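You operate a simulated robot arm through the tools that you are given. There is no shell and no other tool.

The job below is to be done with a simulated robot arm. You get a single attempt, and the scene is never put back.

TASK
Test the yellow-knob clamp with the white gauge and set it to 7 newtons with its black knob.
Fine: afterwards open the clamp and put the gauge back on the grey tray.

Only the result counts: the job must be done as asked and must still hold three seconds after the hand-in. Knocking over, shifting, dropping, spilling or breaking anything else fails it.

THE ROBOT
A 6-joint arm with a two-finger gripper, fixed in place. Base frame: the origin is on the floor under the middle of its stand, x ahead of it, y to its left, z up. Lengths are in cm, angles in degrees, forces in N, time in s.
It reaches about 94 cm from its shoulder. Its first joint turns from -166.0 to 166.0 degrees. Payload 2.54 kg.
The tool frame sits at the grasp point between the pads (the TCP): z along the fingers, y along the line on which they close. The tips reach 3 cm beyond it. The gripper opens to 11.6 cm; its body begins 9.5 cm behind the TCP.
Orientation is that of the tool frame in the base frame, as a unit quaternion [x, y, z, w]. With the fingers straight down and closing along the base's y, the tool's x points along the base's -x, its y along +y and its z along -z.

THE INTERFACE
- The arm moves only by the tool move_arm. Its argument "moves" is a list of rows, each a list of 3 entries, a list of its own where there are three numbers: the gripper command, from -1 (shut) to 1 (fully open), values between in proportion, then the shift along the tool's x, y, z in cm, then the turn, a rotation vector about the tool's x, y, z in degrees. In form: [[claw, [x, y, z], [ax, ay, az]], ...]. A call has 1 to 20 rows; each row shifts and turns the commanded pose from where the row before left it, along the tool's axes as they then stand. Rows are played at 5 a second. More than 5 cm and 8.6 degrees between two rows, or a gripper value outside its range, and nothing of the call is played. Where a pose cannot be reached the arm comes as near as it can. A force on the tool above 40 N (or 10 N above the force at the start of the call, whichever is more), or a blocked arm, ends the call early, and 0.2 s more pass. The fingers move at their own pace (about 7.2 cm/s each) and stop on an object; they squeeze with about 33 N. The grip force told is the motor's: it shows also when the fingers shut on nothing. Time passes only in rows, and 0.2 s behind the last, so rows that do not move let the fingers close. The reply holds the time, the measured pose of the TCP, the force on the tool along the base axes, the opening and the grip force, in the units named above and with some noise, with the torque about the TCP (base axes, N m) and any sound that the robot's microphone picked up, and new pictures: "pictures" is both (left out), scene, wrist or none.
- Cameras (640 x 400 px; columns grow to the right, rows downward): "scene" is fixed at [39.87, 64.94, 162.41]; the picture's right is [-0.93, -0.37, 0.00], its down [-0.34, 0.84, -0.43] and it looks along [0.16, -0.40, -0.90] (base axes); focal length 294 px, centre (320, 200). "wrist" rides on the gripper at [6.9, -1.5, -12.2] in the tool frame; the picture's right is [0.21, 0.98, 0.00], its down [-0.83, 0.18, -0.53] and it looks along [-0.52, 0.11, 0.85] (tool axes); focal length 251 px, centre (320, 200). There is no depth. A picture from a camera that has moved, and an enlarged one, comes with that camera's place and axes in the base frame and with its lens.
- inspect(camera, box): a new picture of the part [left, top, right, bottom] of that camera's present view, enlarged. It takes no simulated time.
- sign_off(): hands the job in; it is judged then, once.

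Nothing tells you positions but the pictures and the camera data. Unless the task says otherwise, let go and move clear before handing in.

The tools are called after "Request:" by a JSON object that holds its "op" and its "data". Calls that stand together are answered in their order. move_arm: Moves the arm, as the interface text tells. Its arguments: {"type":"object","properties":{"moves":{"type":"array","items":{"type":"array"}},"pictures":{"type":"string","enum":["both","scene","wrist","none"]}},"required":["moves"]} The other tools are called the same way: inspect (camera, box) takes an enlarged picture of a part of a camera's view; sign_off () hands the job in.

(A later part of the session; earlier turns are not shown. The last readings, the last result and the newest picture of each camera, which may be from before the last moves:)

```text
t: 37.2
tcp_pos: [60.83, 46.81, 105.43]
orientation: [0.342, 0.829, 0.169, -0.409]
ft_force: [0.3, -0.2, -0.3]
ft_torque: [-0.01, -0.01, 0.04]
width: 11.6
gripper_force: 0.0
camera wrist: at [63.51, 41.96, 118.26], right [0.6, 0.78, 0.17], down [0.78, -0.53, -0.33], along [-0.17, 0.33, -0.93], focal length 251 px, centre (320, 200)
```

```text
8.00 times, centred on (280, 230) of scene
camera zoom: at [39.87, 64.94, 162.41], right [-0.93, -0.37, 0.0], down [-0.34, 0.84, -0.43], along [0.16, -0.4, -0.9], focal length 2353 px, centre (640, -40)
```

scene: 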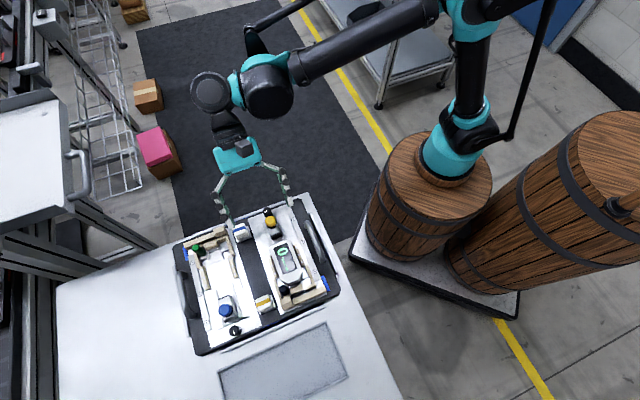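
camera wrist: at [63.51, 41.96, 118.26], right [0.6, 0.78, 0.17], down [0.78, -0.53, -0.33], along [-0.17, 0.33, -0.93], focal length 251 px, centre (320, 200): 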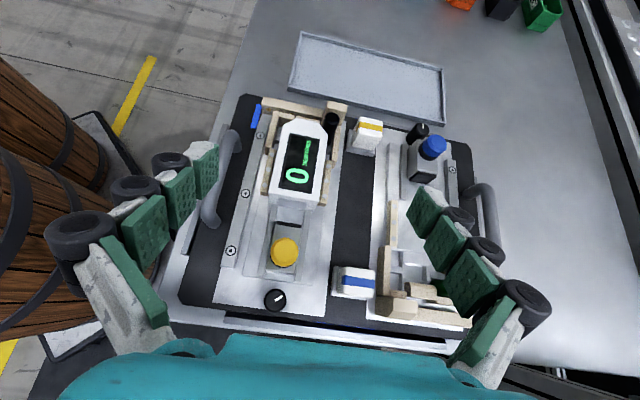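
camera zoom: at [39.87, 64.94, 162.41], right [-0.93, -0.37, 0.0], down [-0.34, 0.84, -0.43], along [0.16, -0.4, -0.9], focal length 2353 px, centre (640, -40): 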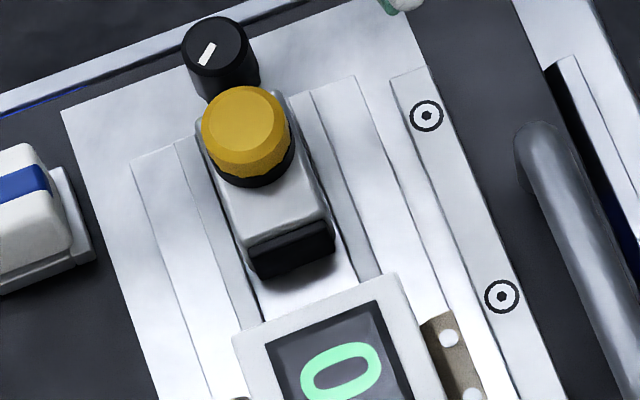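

The gauge lies flat on the platform against the rail ends, with its sensor pad facing the slider. Next I'll bring the hand upright over the yellow knob, near U −11.8, V 75.0, with the fingers partly open.

Request:
{"op": "move_arm", "data": {"moves": [[1, [0, 0, 0], [0, -7.5, 0]], [1, [0, 0, 0], [0, -7.5, 0]], [1, [0, 0, 0], [0, -7.5, 0]], [0.5, [0, 0, 0], [0, -7.5, 0]], [0, [0, 0, 0], [0, -7.5, 0]], [-0.2, [0, 0, 0], [0, -7.5, 0]], [-0.2, [0, 0, 0], [0, -7.5, 0]], [-0.2, [-1.8, -1.1, 0], [0, 0, 0]], [-0.2, [0, 0, 3], [0, 0, 0]], [-0.2, [0, 0, 0], [0, 0, 0]]]}}

Request:
{"op": "inspect", "data": {"camera": "wrist", "box": [220, 60, 420, 260]}}

```text
t: 39.4
tcp_pos: [61.41, 45.01, 102.49]
orientation: [0.382, 0.924, 0.001, 0.0]
ft_force: [-0.3, -1.2, 0.5]
ft_torque: [-0.02, 0.02, -0.02]
width: 4.63
gripper_force: 0.1
camera wrist: at [55.3, 48.89, 114.71], right [0.54, 0.84, 0.0], down [0.71, -0.46, 0.53], along [0.45, -0.29, -0.84], focal length 251 px, centre (320, 200)
```

scene: 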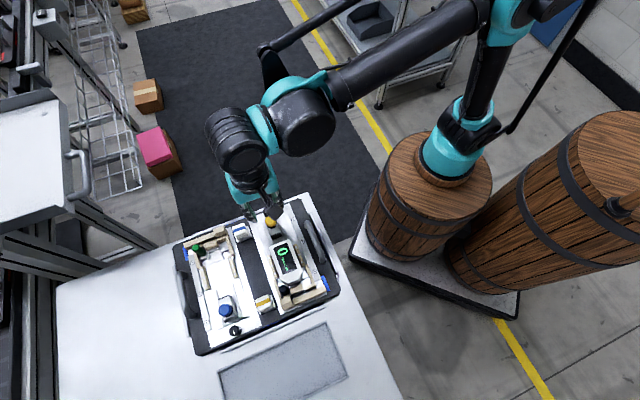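
wrist: 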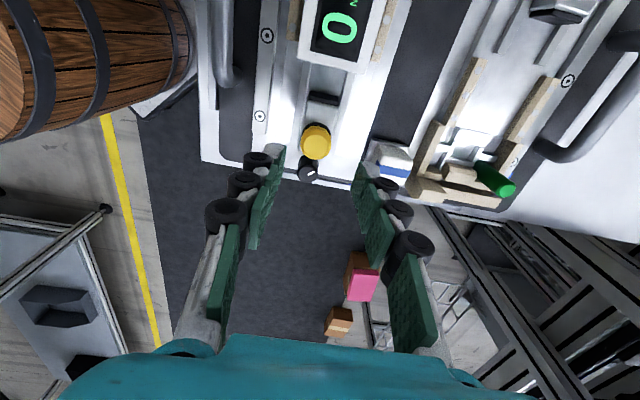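

```text
2.00 times, centred on (320, 160) of wrist
camera zoom: at [55.3, 48.89, 114.71], right [0.54, 0.84, 0.0], down [0.71, -0.46, 0.53], along [0.45, -0.29, -0.84], focal length 503 px, centre (320, 280)
```

zoom: 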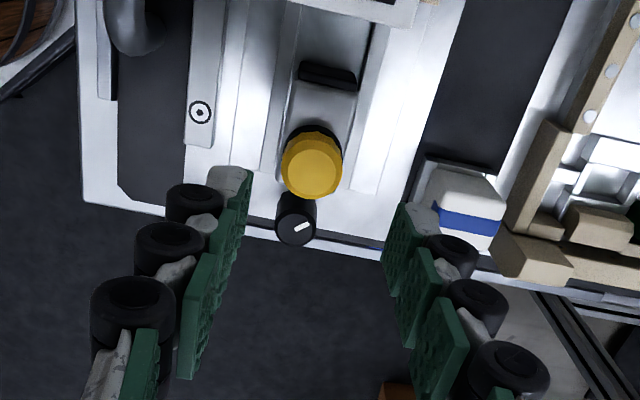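

Request:
{"op": "move_arm", "data": {"moves": [[-0.2, [-0.27, -0.3, 2.5], [0, 0, 0]], [-0.2, [0, 0, 2.5], [0, 0, 0]], [-0.2, [0, 0, 0], [0, 0, 0]], [-0.2, [0, 0, 0], [0, 0, 0]]], "pictures": "wrist"}}

Request:
{"op": "inspect", "data": {"camera": "wrist", "box": [240, 100, 400, 240]}}

```text
t: 40.4
tcp_pos: [61.46, 44.8, 97.61]
orientation: [0.382, 0.924, 0.001, 0.0]
ft_force: [-0.5, -0.7, 0.6]
ft_torque: [-0.01, 0.01, -0.04]
width: 4.6
gripper_force: 0.0
camera wrist: at [55.42, 48.53, 109.76], right [0.54, 0.84, 0.0], down [0.71, -0.46, 0.53], along [0.45, -0.29, -0.85], focal length 251 px, centre (320, 200)
```

wrist: 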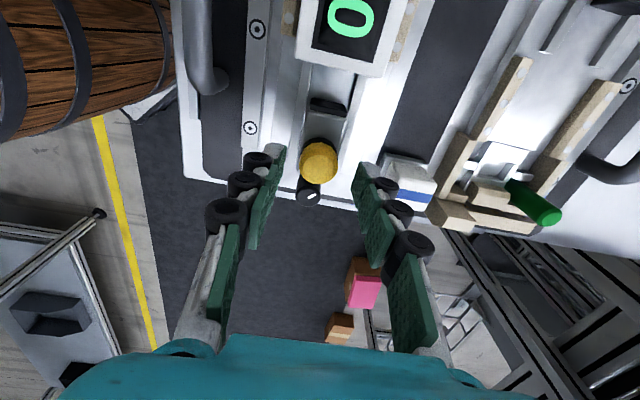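

```text
2.86 times, centred on (320, 170) of wrist
camera zoom: at [55.42, 48.53, 109.76], right [0.54, 0.84, 0.0], down [0.71, -0.46, 0.53], along [0.45, -0.29, -0.85], focal length 718 px, centre (320, 286)
```

zoom: 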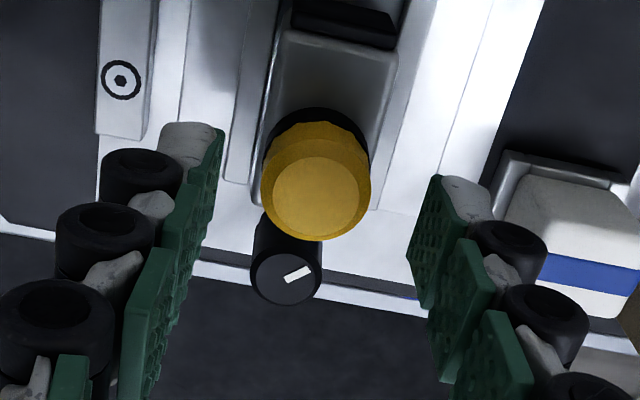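

The knob is centred between the fingers. I'll go down around it and close.

Request:
{"op": "move_arm", "data": {"moves": [[-0.2, [0, -0.05, 1.1], [0, 0, 0]], [-0.2, [0, 0, 1.0], [0, 0, 0]], [-0.2, [0, 0, 0], [0, 0, 0]]], "pictures": "wrist"}}

Request:
{"op": "inspect", "data": {"camera": "wrist", "box": [240, 100, 400, 240]}}

```text
t: 41.2
tcp_pos: [61.34, 44.53, 95.34]
orientation: [0.382, 0.924, 0.001, 0.0]
ft_force: [-0.2, -0.4, -0.2]
ft_torque: [-0.06, 0.01, 0.01]
width: 4.62
gripper_force: 0.0
camera wrist: at [55.32, 48.33, 107.57], right [0.54, 0.84, 0.0], down [0.71, -0.46, 0.53], along [0.45, -0.29, -0.85], focal length 251 px, centre (320, 200)
```

wrist: 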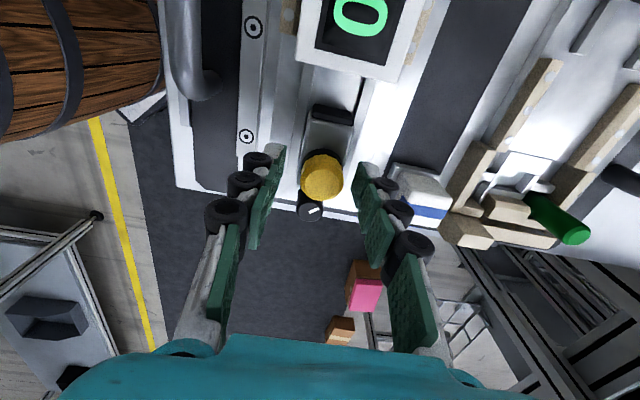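

```text
2.86 times, centred on (320, 170) of wrist
camera zoom: at [55.32, 48.33, 107.57], right [0.54, 0.84, 0.0], down [0.71, -0.46, 0.53], along [0.45, -0.29, -0.85], focal length 718 px, centre (320, 286)
```

zoom: 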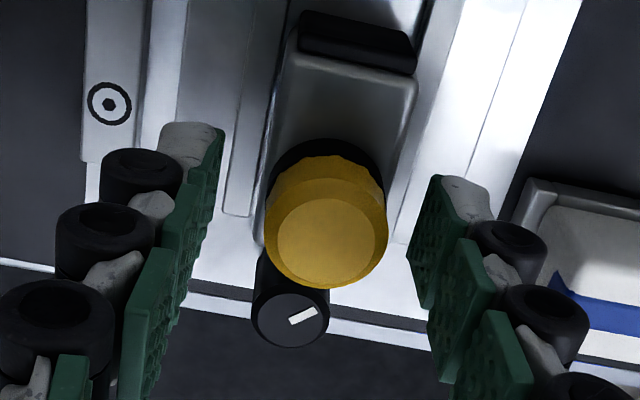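

Request:
{"op": "move_arm", "data": {"moves": [[-0.35, [0, 0, 0], [0, 0, 0]], [-0.5, [0, 0, 0], [0, 0, 0]], [-1, [0, 0, 0], [0, 0, 0]], [-1, [0, 0, 0], [0, 0, 0]], [-1, [0, 0, 0], [0, 0, 0]]], "pictures": "wrist"}}

Request:
{"op": "inspect", "data": {"camera": "wrist", "box": [240, 100, 400, 240]}}

```text
t: 42.4
tcp_pos: [61.44, 44.53, 95.45]
orientation: [0.383, 0.924, 0.001, 0.0]
ft_force: [13.7, 14.3, 7.7]
ft_torque: [0.39, -0.41, -0.01]
width: 2.52
gripper_force: 32.7
camera wrist: at [55.38, 48.41, 107.57], right [0.54, 0.84, 0.0], down [0.71, -0.46, 0.53], along [0.45, -0.29, -0.85], focal length 251 px, centre (320, 200)
```

wrist: 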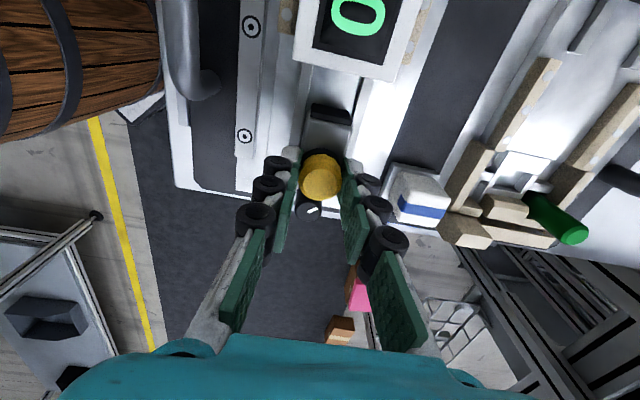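

```text
2.86 times, centred on (320, 170) of wrist
camera zoom: at [55.38, 48.41, 107.57], right [0.54, 0.84, 0.0], down [0.71, -0.46, 0.53], along [0.45, -0.29, -0.85], focal length 718 px, centre (320, 286)
```

zoom: 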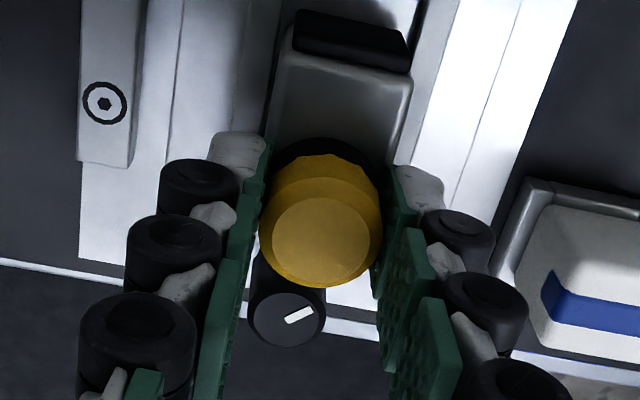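

The knob is gripped, but there is about 20 N of side load, so my centring is slightly off. I'll relieve that first.

Request:
{"op": "move_arm", "data": {"moves": [[-1, [0, 0.1, -0.05], [0, 0, 0]], [-1, [0, 0, 0], [0, 0, 0]]], "pictures": "none"}}

```text
t: 43.0
tcp_pos: [61.43, 44.62, 95.32]
orientation: [0.382, 0.924, 0.001, 0.001]
ft_force: [12.8, 13.3, 7.4]
ft_torque: [0.39, -0.34, -0.01]
width: 2.5
gripper_force: 33.4
```

Request:
{"op": "move_arm", "data": {"moves": [[-1, [0, 0.15, 0], [0, 0, 0]], [-1, [0, 0, 0], [0, 0, 0]], [-1, [0, 0, 0], [0, 0, 0]]], "pictures": "wrist"}}

Request:
{"op": "inspect", "data": {"camera": "wrist", "box": [270, 130, 370, 210]}}

```text
t: 43.8
tcp_pos: [61.51, 44.53, 95.34]
orientation: [0.383, 0.924, 0.001, 0.0]
ft_force: [0.9, 5.6, 16.8]
ft_torque: [0.16, 0.05, 0.01]
width: 2.5
gripper_force: 32.9
camera wrist: at [55.41, 48.42, 107.57], right [0.54, 0.84, 0.0], down [0.71, -0.46, 0.53], along [0.45, -0.29, -0.85], focal length 251 px, centre (320, 200)
```

wrist: 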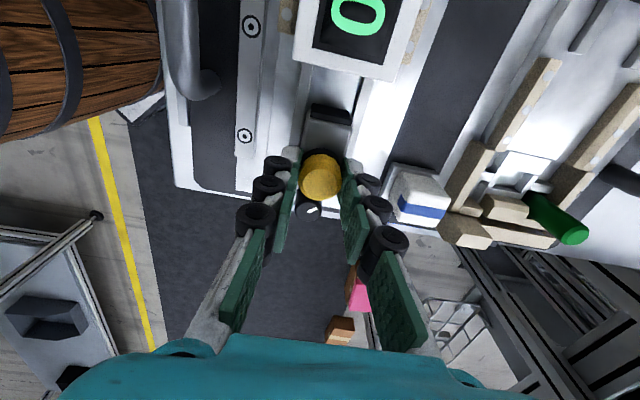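

```text
5.00 times, centred on (320, 170) of wrist
camera zoom: at [55.41, 48.42, 107.57], right [0.54, 0.84, 0.0], down [0.71, -0.46, 0.53], along [0.45, -0.29, -0.85], focal length 1257 px, centre (320, 350)
```

zoom: 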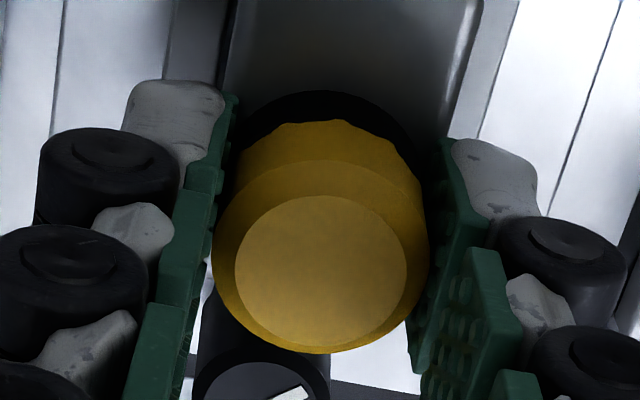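

Request:
{"op": "move_arm", "data": {"moves": [[-1, [0, 0.03, -0.15], [0, 0, 0]], [-1, [0, 0, 0], [0, 0, 0]], [-1, [0, 0, 0], [0, 0, 0]]], "pictures": "none"}}

```text
t: 44.6
tcp_pos: [61.56, 44.55, 95.45]
orientation: [0.383, 0.924, 0.001, -0.001]
ft_force: [-2.8, -4.2, -0.2]
ft_torque: [-0.15, 0.0, 0.22]
width: 2.51
gripper_force: 33.4
```

The grip is now nearly unloaded. I'll push the slider gently toward the gauge and watch the force.

Request:
{"op": "move_arm", "data": {"moves": [[-1, [0.25, 0, 0], [0, 0, 0]], [-1, [0.25, 0, 0], [0, 0, 0]], [-1, [0, 0, 0], [0, 0, 0]]], "pictures": "wrist"}}

Request:
{"op": "inspect", "data": {"camera": "wrist", "box": [240, 40, 400, 240]}}

```text
t: 45.4
tcp_pos: [61.14, 44.93, 95.37]
orientation: [0.383, 0.924, 0.001, 0.0]
ft_force: [-0.5, -6.5, -0.2]
ft_torque: [-0.34, -0.17, -0.02]
width: 2.53
gripper_force: 33.0
camera wrist: at [55.18, 48.78, 107.7], right [0.54, 0.84, 0.0], down [0.71, -0.46, 0.53], along [0.45, -0.29, -0.85], focal length 251 px, centre (320, 200)
```

wrist: 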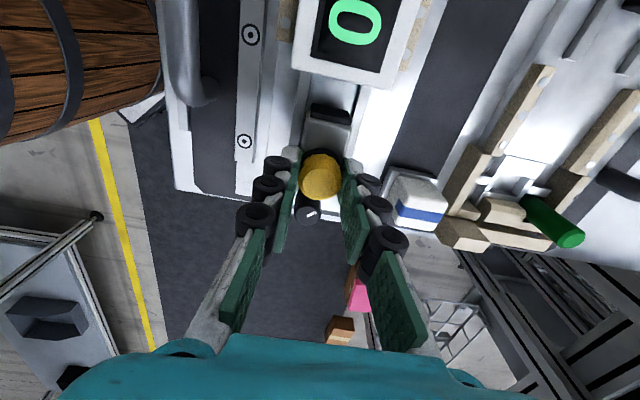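

```text
2.00 times, centred on (320, 140) of wrist
camera zoom: at [55.18, 48.78, 107.7], right [0.54, 0.84, 0.0], down [0.71, -0.46, 0.53], along [0.45, -0.29, -0.85], focal length 503 px, centre (320, 320)
```

zoom: 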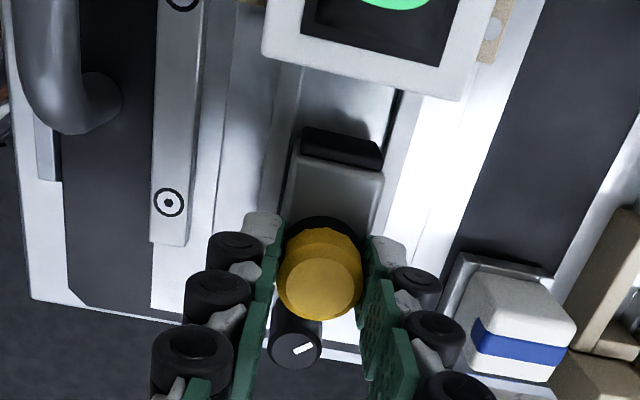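

The slider follows with about 4 N of friction. I'll continue toward contact with the gauge.

Request:
{"op": "move_arm", "data": {"moves": [[-1, [0.3, 0, 0], [0, 0, 0]], [-1, [0.3, 0, 0], [0, 0, 0]], [-1, [0.3, 0, 0], [0, 0, 0]], [-1, [0.3, 0, 0], [0, 0, 0]], [-1, [0.3, 0, 0], [0, 0, 0]], [-1, [0, 0, 0], [0, 0, 0]]], "pictures": "wrist"}}

Request:
{"op": "inspect", "data": {"camera": "wrist", "box": [240, 40, 400, 240]}}

```text
t: 46.8
tcp_pos: [60.12, 46.22, 95.4]
orientation: [0.383, 0.924, 0.001, 0.0]
ft_force: [-2.0, 4.1, -0.3]
ft_torque: [0.34, 0.27, -0.01]
width: 2.52
gripper_force: 32.7
camera wrist: at [53.98, 50.04, 107.65], right [0.54, 0.84, 0.0], down [0.71, -0.46, 0.53], along [0.45, -0.29, -0.85], focal length 251 px, centre (320, 200)
```

wrist: 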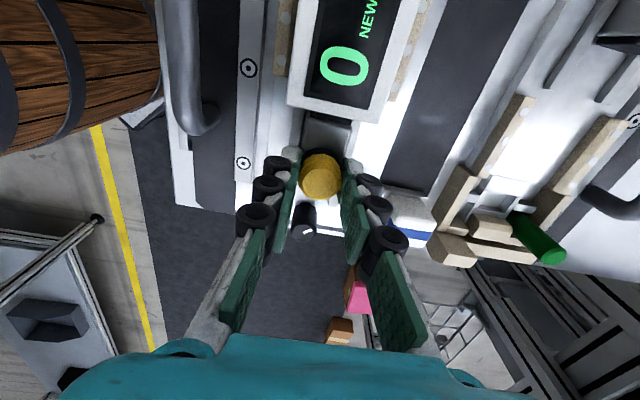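

```text
2.00 times, centred on (320, 140) of wrist
camera zoom: at [53.98, 50.04, 107.65], right [0.54, 0.84, 0.0], down [0.71, -0.46, 0.53], along [0.45, -0.29, -0.85], focal length 503 px, centre (320, 320)
```

zoom: 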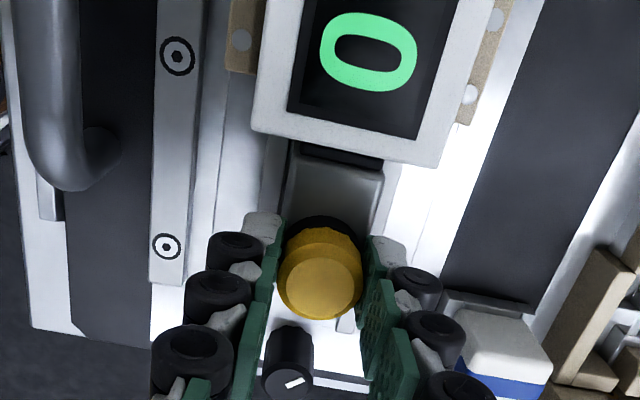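

Request:
{"op": "move_arm", "data": {"moves": [[-1, [0.2, 0, 0], [0, 0, 0]], [-1, [0.2, 0, 0], [0, 0, 0]], [-1, [0.2, 0, 0], [0, 0, 0]], [-1, [0, 0, 0], [0, 0, 0]]], "pictures": "wrist"}}

Request:
{"op": "inspect", "data": {"camera": "wrist", "box": [260, 0, 420, 200]}}

```text
t: 47.8
tcp_pos: [59.72, 46.37, 95.52]
orientation: [0.382, 0.924, 0.0, 0.0]
ft_force: [0.1, 4.8, 0.1]
ft_torque: [0.11, 0.02, 0.08]
width: 2.52
gripper_force: 32.9
camera wrist: at [53.64, 50.34, 107.69], right [0.54, 0.84, 0.0], down [0.71, -0.46, 0.53], along [0.45, -0.29, -0.85], focal length 251 px, centre (320, 200)
```

wrist: 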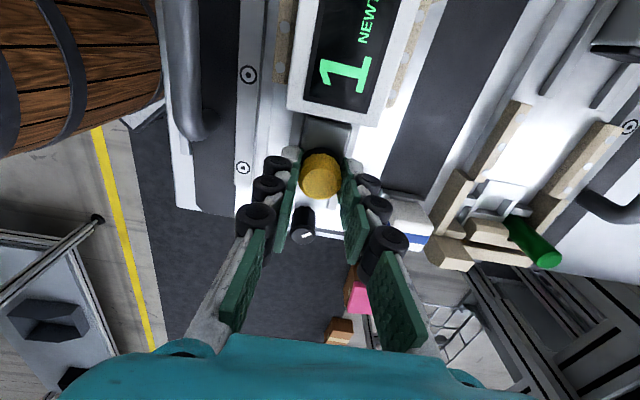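

```text
2.00 times, centred on (340, 100) of wrist
camera zoom: at [53.64, 50.34, 107.69], right [0.54, 0.84, 0.0], down [0.71, -0.46, 0.53], along [0.45, -0.29, -0.85], focal length 503 px, centre (280, 400)
```

zoom: 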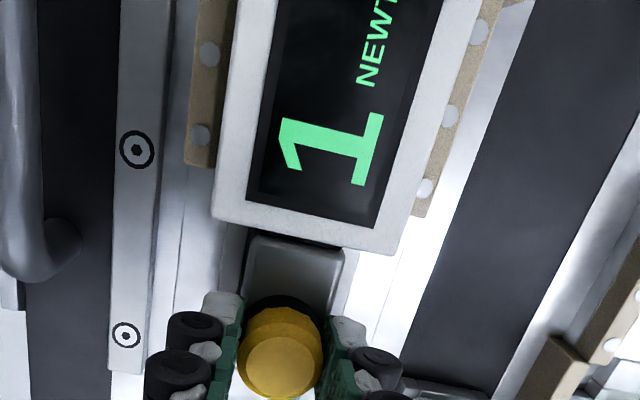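

The gauge reads 1 N, so the slider's pad has touched it. I'll continue gently.

Request:
{"op": "move_arm", "data": {"moves": [[-1, [0.15, 0, 0], [0, 0, 0]], [-1, [0.15, 0, 0], [0, 0, 0]], [-1, [0, 0, 0], [0, 0, 0]]], "pictures": "wrist"}}

Request:
{"op": "inspect", "data": {"camera": "wrist", "box": [260, 0, 420, 200]}}

```text
t: 48.6
tcp_pos: [59.53, 46.77, 95.4]
orientation: [0.383, 0.924, 0.001, 0.0]
ft_force: [4.0, 8.6, 0.3]
ft_torque: [0.24, -0.13, 0.0]
width: 2.5
gripper_force: 32.7
camera wrist: at [53.43, 50.52, 107.67], right [0.54, 0.84, 0.0], down [0.71, -0.46, 0.53], along [0.45, -0.29, -0.85], focal length 251 px, centre (320, 200)
```

wrist: 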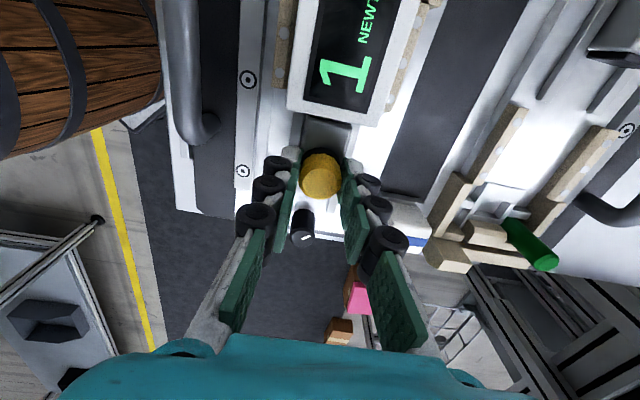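

```text
2.00 times, centred on (340, 100) of wrist
camera zoom: at [53.43, 50.52, 107.67], right [0.54, 0.84, 0.0], down [0.71, -0.46, 0.53], along [0.45, -0.29, -0.85], focal length 503 px, centre (280, 400)
```

zoom: 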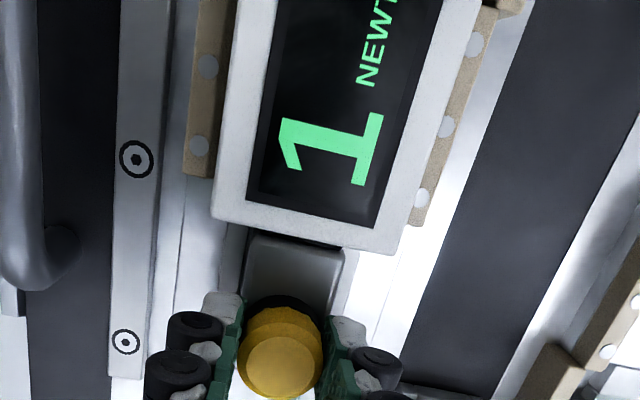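

Request:
{"op": "move_arm", "data": {"moves": [[-1, [0.15, 0.04, 0], [0, 0, 0]], [-1, [0.1, 0.03, 0], [0, 0, 0]], [-1, [0, 0, 0], [0, 0, 0]]], "pictures": "wrist"}}

Request:
{"op": "inspect", "data": {"camera": "wrist", "box": [260, 0, 420, 200]}}

Request:
{"op": "inspect", "data": {"camera": "scene", "box": [260, 230, 320, 300]}}

```text
t: 49.4
tcp_pos: [59.34, 46.68, 95.48]
orientation: [0.384, 0.924, -0.001, 0.0]
ft_force: [7.5, -7.6, 0.0]
ft_torque: [-0.33, -0.24, -0.06]
width: 2.49
gripper_force: 33.2
camera wrist: at [53.37, 50.62, 107.66], right [0.54, 0.84, 0.0], down [0.71, -0.46, 0.54], along [0.45, -0.29, -0.84], focal length 251 px, centre (320, 200)
```

wrist: 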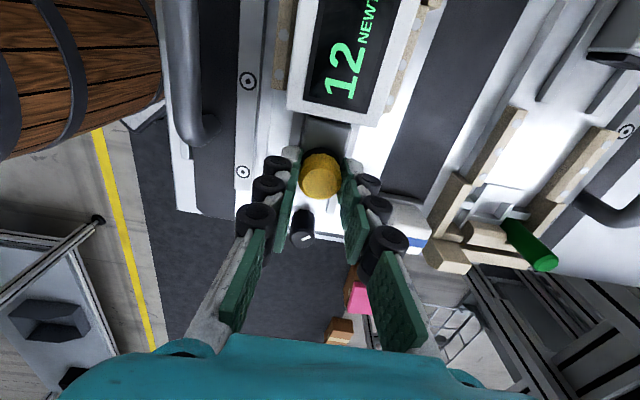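

```text
2.00 times, centred on (340, 100) of wrist
camera zoom: at [53.37, 50.62, 107.66], right [0.54, 0.84, 0.0], down [0.71, -0.46, 0.54], along [0.45, -0.29, -0.84], focal length 503 px, centre (280, 400)
```

zoom: 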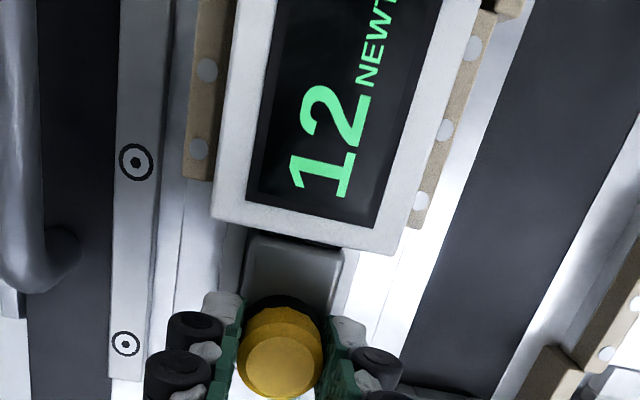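

```text
5.71 times, centred on (290, 265) of scene
camera zoom: at [39.87, 64.94, 162.41], right [-0.93, -0.37, 0.0], down [-0.34, 0.84, -0.43], along [0.16, -0.4, -0.9], focal length 1680 px, centre (491, -171)
```

zoom: 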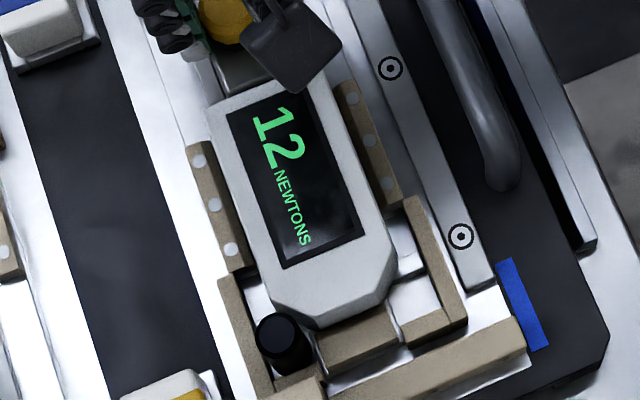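

Request:
{"op": "move_arm", "data": {"moves": [[-1, [0.1, -0.02, 0], [0, 0, 0]], [-1, [0, 0, 0], [0, 0, 0]]], "pictures": "wrist"}}

```text
t: 50.0
tcp_pos: [59.37, 46.91, 95.59]
orientation: [0.383, 0.924, 0.001, 0.0]
ft_force: [7.0, -13.7, 0.5]
ft_torque: [-0.5, -0.23, -0.12]
width: 2.51
gripper_force: 33.1
camera wrist: at [53.27, 50.7, 107.67], right [0.54, 0.84, 0.0], down [0.71, -0.46, 0.53], along [0.45, -0.29, -0.85], focal length 251 px, centre (320, 200)
```

wrist: 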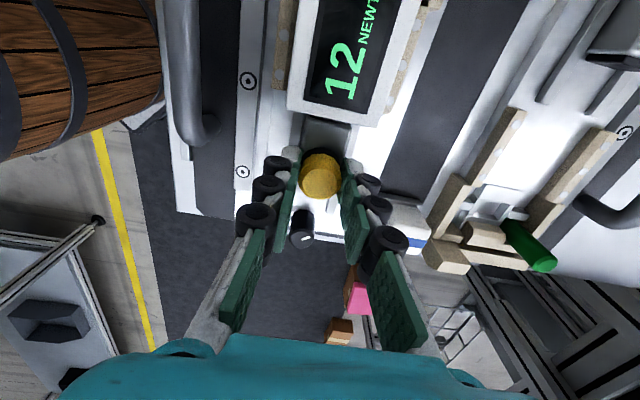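

The reading holds at 12 N even though I pushed 0.13 cm further, so the pad behaves like a pre-set spring. I'll push on slightly to see whether the slider latches.

Request:
{"op": "move_arm", "data": {"moves": [[-1, [0.12, 0, 0], [0, 0, 0]], [-1, [0, 0, 0], [0, 0, 0]]], "pictures": "wrist"}}

Request:
{"op": "inspect", "data": {"camera": "wrist", "box": [260, 0, 420, 200]}}

```text
t: 50.6
tcp_pos: [59.29, 46.91, 95.53]
orientation: [0.384, 0.923, 0.0, 0.0]
ft_force: [11.4, -19.8, -0.2]
ft_torque: [-0.51, -0.29, 0.0]
width: 2.52
gripper_force: 32.6
camera wrist: at [53.2, 50.77, 107.68], right [0.54, 0.84, 0.0], down [0.71, -0.46, 0.53], along [0.45, -0.29, -0.84], focal length 251 px, centre (320, 200)
```

wrist: 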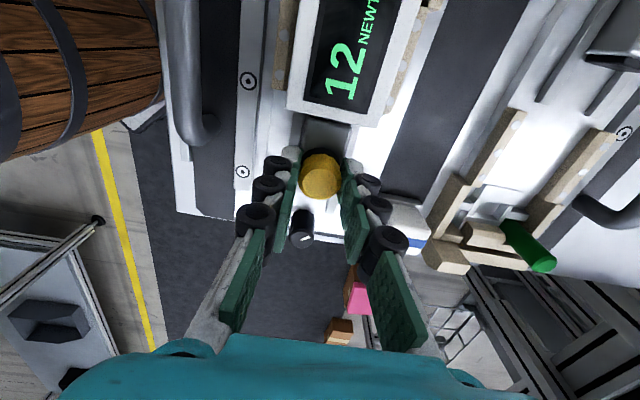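

```text
2.00 times, centred on (340, 100) of wrist
camera zoom: at [53.2, 50.77, 107.68], right [0.54, 0.84, 0.0], down [0.71, -0.46, 0.53], along [0.45, -0.29, -0.84], focal length 503 px, centre (280, 400)
```

zoom: 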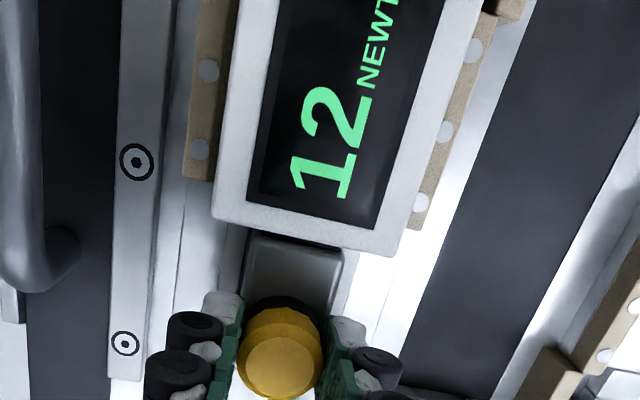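

Request:
{"op": "move_arm", "data": {"moves": [[-1, [-0.12, 0, 0], [0, 0, 0]], [-1, [-0.1, 0, 0], [0, 0, 0]], [-1, [0, 0, 0], [0, 0, 0]]], "pictures": "wrist"}}

```text
t: 51.4
tcp_pos: [59.19, 46.97, 95.54]
orientation: [0.383, 0.924, 0.0, -0.001]
ft_force: [-2.4, -13.7, 0.3]
ft_torque: [-0.31, 0.11, 0.02]
width: 2.51
gripper_force: 33.5
camera wrist: at [53.22, 50.75, 107.69], right [0.54, 0.84, 0.0], down [0.71, -0.46, 0.53], along [0.45, -0.29, -0.85], focal length 251 px, centre (320, 200)
```

wrist: 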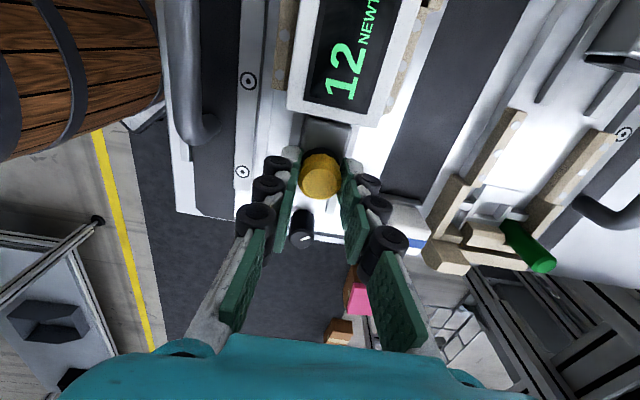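

Request:
{"op": "move_arm", "data": {"moves": [[-1, [-0.1, -0.1, 0], [0, 0, 0]], [-1, [0, 0, 0], [0, 0, 0]]], "pictures": "wrist"}}

```text
t: 52.0
tcp_pos: [59.3, 46.88, 95.54]
orientation: [0.383, 0.924, 0.002, 0.0]
ft_force: [-1.6, 4.6, 0.4]
ft_torque: [0.72, 0.51, 0.08]
width: 2.49
gripper_force: 32.7
camera wrist: at [53.24, 50.69, 107.69], right [0.54, 0.84, 0.0], down [0.71, -0.46, 0.53], along [0.45, -0.29, -0.85], focal length 251 px, centre (320, 200)
```

wrist: 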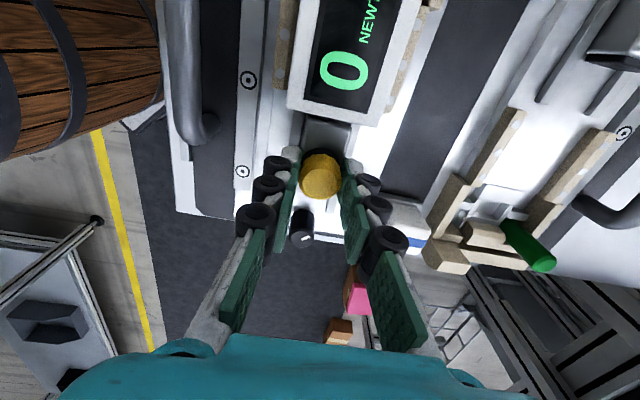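

The reading drops to 0 as soon as I pull back, so I need to know whether the clamp holds on its own. I'll push it closed again and then just let go of the knob.

Request:
{"op": "move_arm", "data": {"moves": [[-1, [0.1, 0.03, 0], [0, 0, 0]], [-1, [0.12, 0, 0], [0, 0, 0]], [-1, [0, 0, 0], [0, 0, 0]]], "pictures": "wrist"}}

```text
t: 52.8
tcp_pos: [59.32, 46.89, 95.49]
orientation: [0.383, 0.924, -0.001, 0.001]
ft_force: [5.0, 0.4, 1.0]
ft_torque: [-0.01, -0.14, -0.03]
width: 2.5
gripper_force: 33.3
camera wrist: at [53.2, 50.77, 107.68], right [0.54, 0.84, 0.0], down [0.71, -0.46, 0.53], along [0.45, -0.29, -0.84], focal length 251 px, centre (320, 200)
```

wrist: 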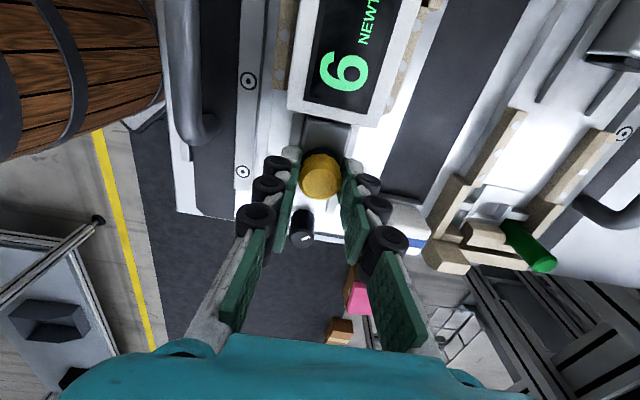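

Request:
{"op": "inspect", "data": {"camera": "wrist", "box": [280, 0, 420, 130]}}

Request:
{"op": "move_arm", "data": {"moves": [[-1, [0.1, 0, 0], [0, 0, 0]], [-1, [0, 0, 0], [0, 0, 0]]], "pictures": "wrist"}}

Request:
{"op": "inspect", "data": {"camera": "wrist", "box": [280, 0, 420, 130]}}

```text
3.08 times, centred on (350, 65) of wrist
camera zoom: at [53.2, 50.77, 107.68], right [0.54, 0.84, 0.0], down [0.71, -0.46, 0.53], along [0.45, -0.29, -0.84], focal length 774 px, centre (228, 615)
```

zoom: 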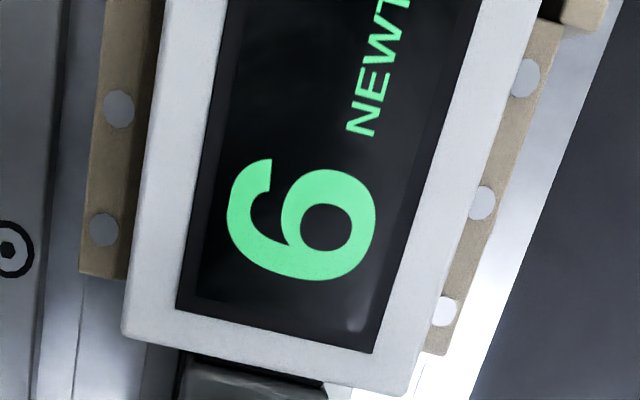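

```text
t: 53.4
tcp_pos: [59.14, 46.96, 95.39]
orientation: [0.384, 0.924, 0.0, 0.001]
ft_force: [11.5, -12.3, 0.5]
ft_torque: [-0.44, -0.41, -0.01]
width: 2.53
gripper_force: 33.1
camera wrist: at [53.1, 50.78, 107.75], right [0.54, 0.84, 0.0], down [0.71, -0.46, 0.54], along [0.45, -0.29, -0.84], focal length 251 px, centre (320, 200)
```

wrist: 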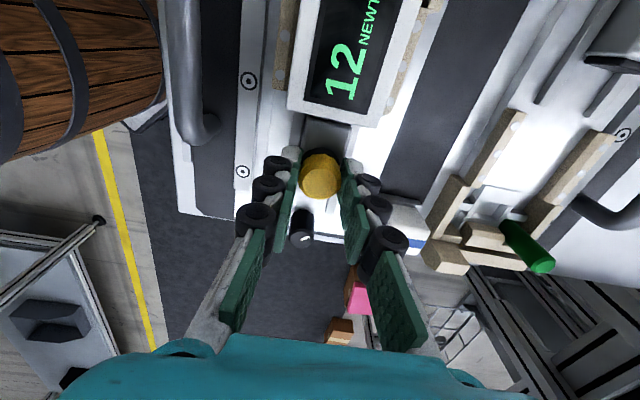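

```text
3.08 times, centred on (350, 65) of wrist
camera zoom: at [53.1, 50.78, 107.75], right [0.54, 0.84, 0.0], down [0.71, -0.46, 0.54], along [0.45, -0.29, -0.84], focal length 774 px, centre (228, 615)
```

zoom: 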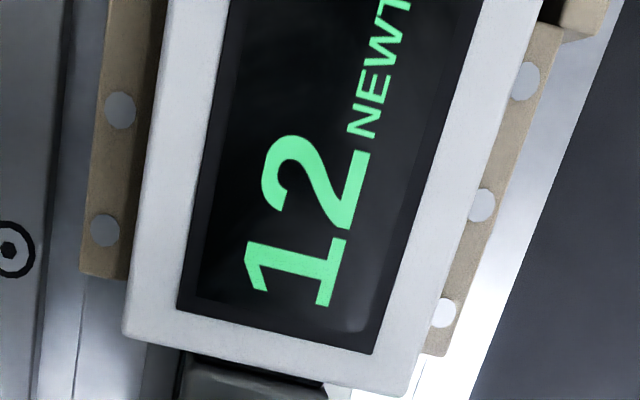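

The reading follows my push up to a cap of 12 N. Now I'll open the fingers and see whether it holds without me.

Request:
{"op": "move_arm", "data": {"moves": [[-0.4, [0, 0, 0], [0, 0, 0]], [-0.25, [0, 0, 0], [0, 0, 0]], [-0.25, [0, 0, 0], [0, 0, 0]]], "pictures": "wrist"}}

Request:
{"op": "inspect", "data": {"camera": "wrist", "box": [260, 0, 420, 200]}}

```text
t: 54.2
tcp_pos: [58.99, 47.06, 95.66]
orientation: [0.382, 0.924, 0.001, 0.0]
ft_force: [1.2, 0.0, 0.5]
ft_torque: [0.0, 0.03, 0.0]
width: 4.34
gripper_force: 0.1
camera wrist: at [52.94, 50.87, 107.82], right [0.54, 0.84, 0.0], down [0.71, -0.46, 0.53], along [0.45, -0.29, -0.85], focal length 251 px, centre (320, 200)
```

wrist: 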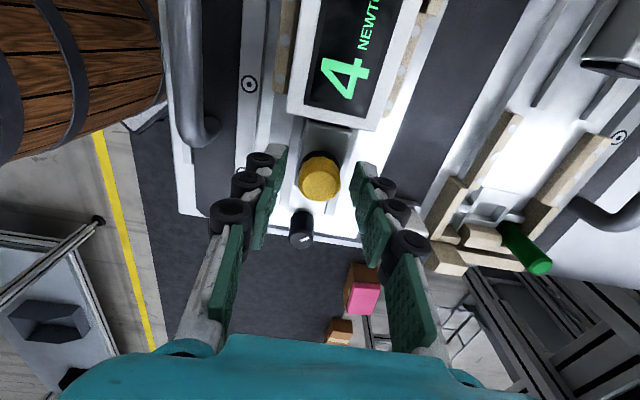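

```text
2.00 times, centred on (340, 100) of wrist
camera zoom: at [52.94, 50.87, 107.82], right [0.54, 0.84, 0.0], down [0.71, -0.46, 0.53], along [0.45, -0.29, -0.85], focal length 503 px, centre (280, 400)
```

zoom: 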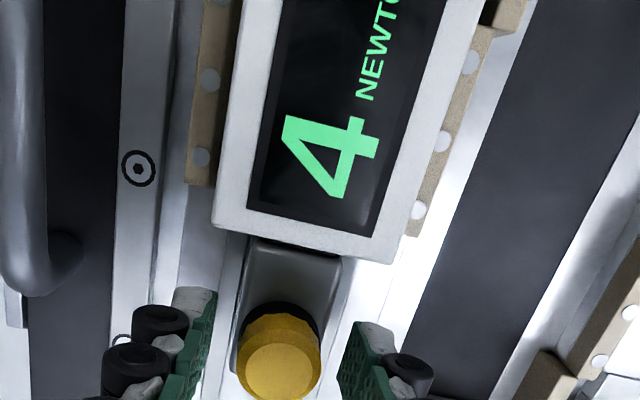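

With no hand on it, the clamp holds by itself and the gauge reads 4 N. That is the clamp's own setting, so the dial needs to go up to 7 N. I'll raise the hand and look at the black dial.

Request:
{"op": "move_arm", "data": {"moves": [[-0.25, [0, 0, -3], [0, 0, 0]], [-0.25, [0, 0, -3], [0, 0, 0]], [-0.25, [-4, 0, 0], [0, 0, 0]], [-0.25, [-3, 0, 0], [0, 0, 0]], [-0.25, [0, 0, 0], [0, 0, 0]]]}}

Request:
{"op": "inspect", "data": {"camera": "wrist", "box": [240, 80, 400, 220]}}

Request:
{"op": "inspect", "data": {"camera": "scene", "box": [250, 195, 330, 300]}}

```text
t: 55.4
tcp_pos: [63.92, 41.84, 101.68]
orientation: [0.383, 0.924, 0.001, 0.001]
ft_force: [-0.4, 0.3, 0.0]
ft_torque: [-0.01, 0.02, -0.01]
width: 4.34
gripper_force: 0.0
camera wrist: at [57.9, 45.67, 113.91], right [0.54, 0.84, 0.0], down [0.71, -0.46, 0.53], along [0.45, -0.29, -0.85], focal length 251 px, centre (320, 200)
```

scene: 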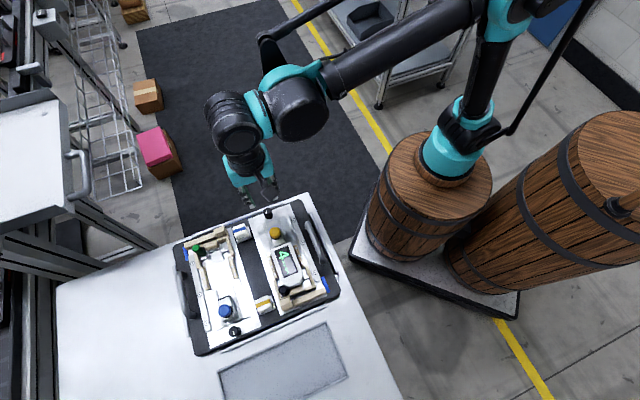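
wrist: 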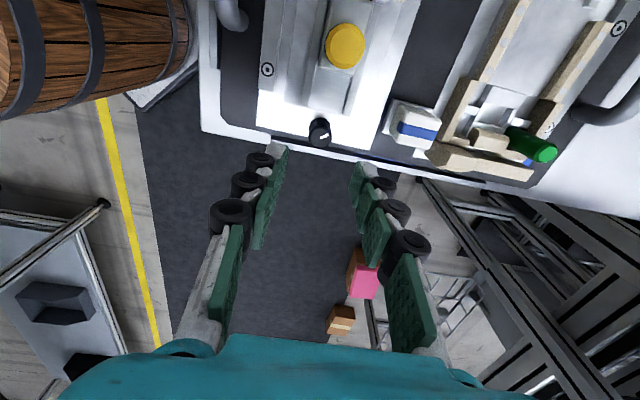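

```text
2.86 times, centred on (320, 150) of wrist
camera zoom: at [57.9, 45.67, 113.91], right [0.54, 0.84, 0.0], down [0.71, -0.46, 0.53], along [0.45, -0.29, -0.85], focal length 718 px, centre (320, 343)
```

zoom: 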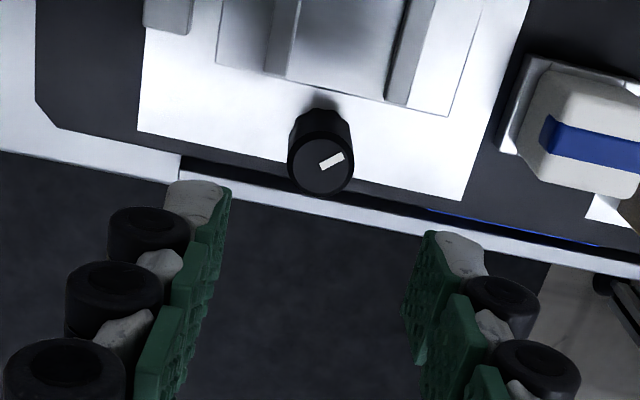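

```text
3.81 times, centred on (290, 248) of scene
camera zoom: at [39.87, 64.94, 162.41], right [-0.93, -0.37, 0.0], down [-0.34, 0.84, -0.43], along [0.16, -0.4, -0.9], focal length 1120 px, centre (434, 19)
```

zoom: 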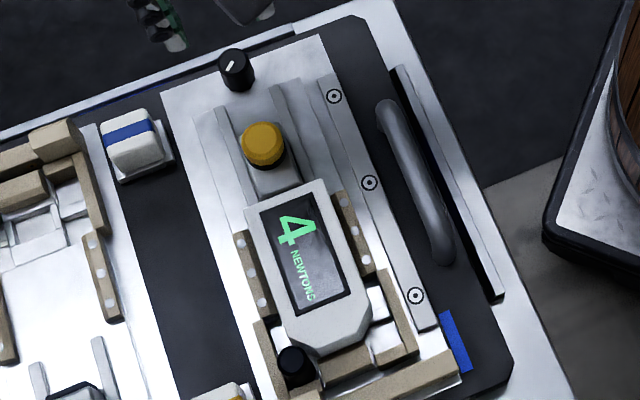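

The scene camera clearly shows 4 N. The dial is at about U −16.1, V 74.85 with its top near z 90.5. I'll move over it with a narrower opening.

Request:
{"op": "move_arm", "data": {"moves": [[-0.35, [-0.6, 0.1, 2.5], [0, 0, 0]], [-0.35, [0, 0, 2.5], [0, 0, 0]], [-0.35, [0, 0, 1], [0, 0, 0]], [-0.35, [0, 0, 0], [0, 0, 0]]], "pictures": "wrist"}}

Request:
{"op": "inspect", "data": {"camera": "wrist", "box": [240, 100, 400, 240]}}

```text
t: 56.4
tcp_pos: [64.75, 41.67, 95.59]
orientation: [0.383, 0.924, 0.001, 0.0]
ft_force: [-0.4, 0.2, 0.0]
ft_torque: [-0.01, 0.01, -0.04]
width: 3.77
gripper_force: 0.0
camera wrist: at [58.63, 45.39, 107.82], right [0.54, 0.84, 0.0], down [0.71, -0.46, 0.53], along [0.45, -0.29, -0.85], focal length 251 px, centre (320, 200)
```

wrist: 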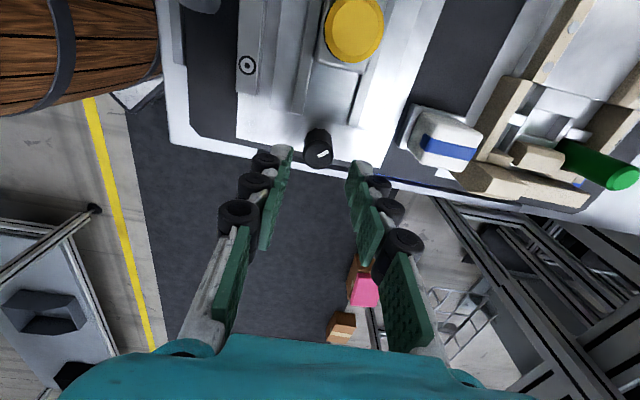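

```text
2.86 times, centred on (320, 170) of wrist
camera zoom: at [58.63, 45.39, 107.82], right [0.54, 0.84, 0.0], down [0.71, -0.46, 0.53], along [0.45, -0.29, -0.85], focal length 718 px, centre (320, 286)
```

zoom: 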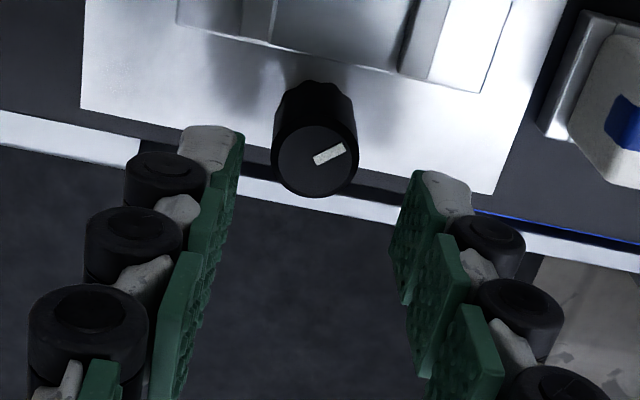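

Request:
{"op": "move_arm", "data": {"moves": [[-0.4, [0.12, -0.06, 1.5], [0, 0, 0]], [-0.4, [0, 0, 1.4], [0, 0, 0]], [-0.4, [0, 0, 0], [0, 0, 0]]], "pictures": "wrist"}}

Request:
{"op": "inspect", "data": {"camera": "wrist", "box": [240, 120, 400, 260]}}

```text
t: 57.2
tcp_pos: [64.58, 41.64, 92.71]
orientation: [0.383, 0.924, 0.001, 0.0]
ft_force: [0.4, -0.1, -0.5]
ft_torque: [-0.02, -0.02, 0.0]
width: 3.49
gripper_force: 0.1
camera wrist: at [58.45, 45.51, 104.89], right [0.54, 0.84, 0.0], down [0.71, -0.46, 0.53], along [0.45, -0.29, -0.85], focal length 251 px, centre (320, 200)
```

wrist: 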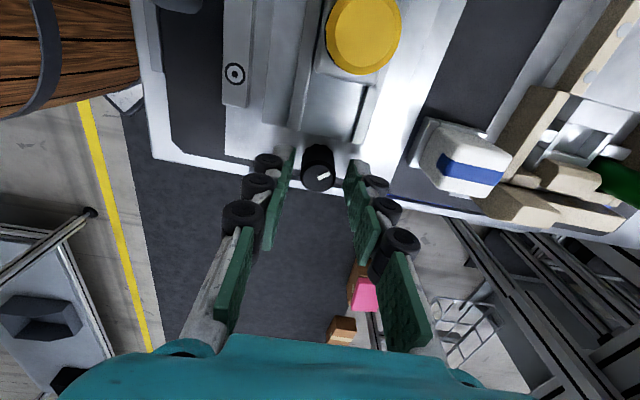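

```text
2.86 times, centred on (320, 190) of wrist
camera zoom: at [58.45, 45.51, 104.89], right [0.54, 0.84, 0.0], down [0.71, -0.46, 0.53], along [0.45, -0.29, -0.85], focal length 718 px, centre (320, 229)
```

zoom: 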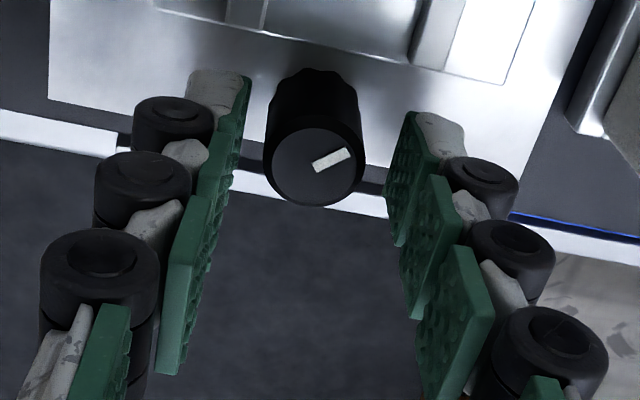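

Request:
{"op": "move_arm", "data": {"moves": [[-0.5, [-0.05, 0, 0], [0, 0, 0]], [-0.6, [0, 0, 0], [0, 0, 0]], [-1, [0, 0, 0], [0, 0, 0]], [-1, [0, 0, 0], [0, 0, 0]]]}}

Request:
{"op": "inspect", "data": {"camera": "scene", "box": [250, 195, 330, 300]}}

```text
t: 58.2
tcp_pos: [64.58, 41.67, 92.67]
orientation: [0.383, 0.924, 0.001, 0.002]
ft_force: [-6.8, -9.7, -0.7]
ft_torque: [-0.27, 0.19, 0.01]
width: 2.07
gripper_force: 32.8
camera wrist: at [58.48, 45.43, 104.82], right [0.54, 0.84, 0.0], down [0.71, -0.46, 0.53], along [0.45, -0.29, -0.85], focal length 251 px, centre (320, 200)
```

scene: 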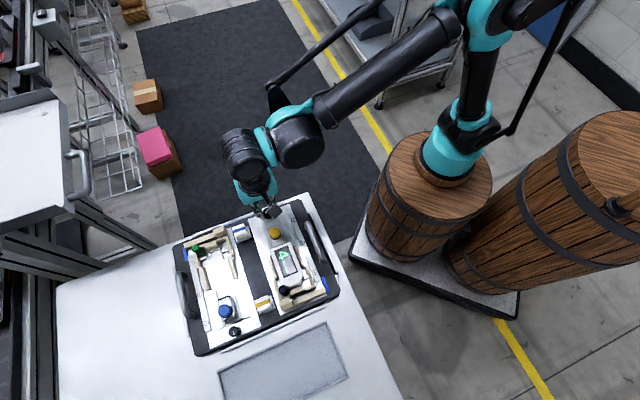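
wrist: 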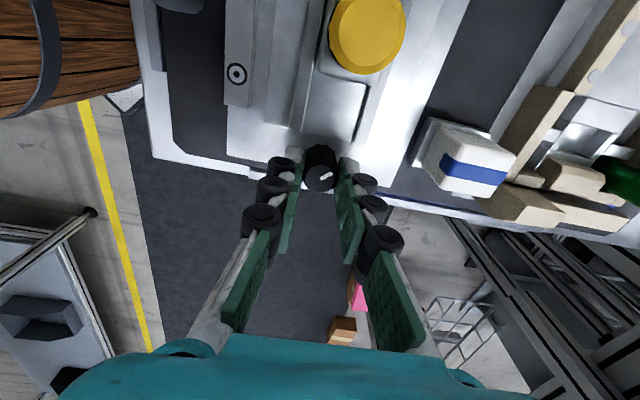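

```text
3.81 times, centred on (290, 248) of scene
camera zoom: at [39.87, 64.94, 162.41], right [-0.93, -0.37, 0.0], down [-0.34, 0.84, -0.43], along [0.16, -0.4, -0.9], focal length 1120 px, centre (434, 19)
```

zoom: 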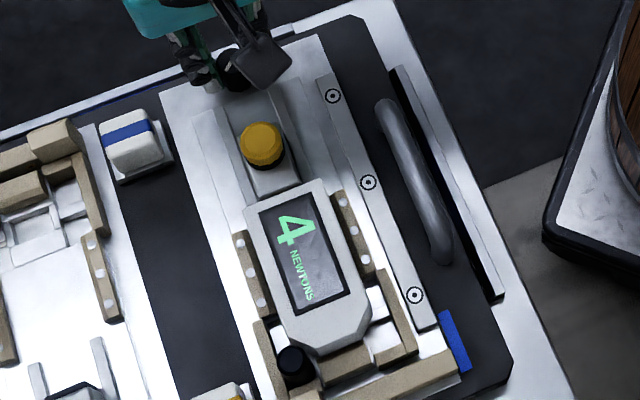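

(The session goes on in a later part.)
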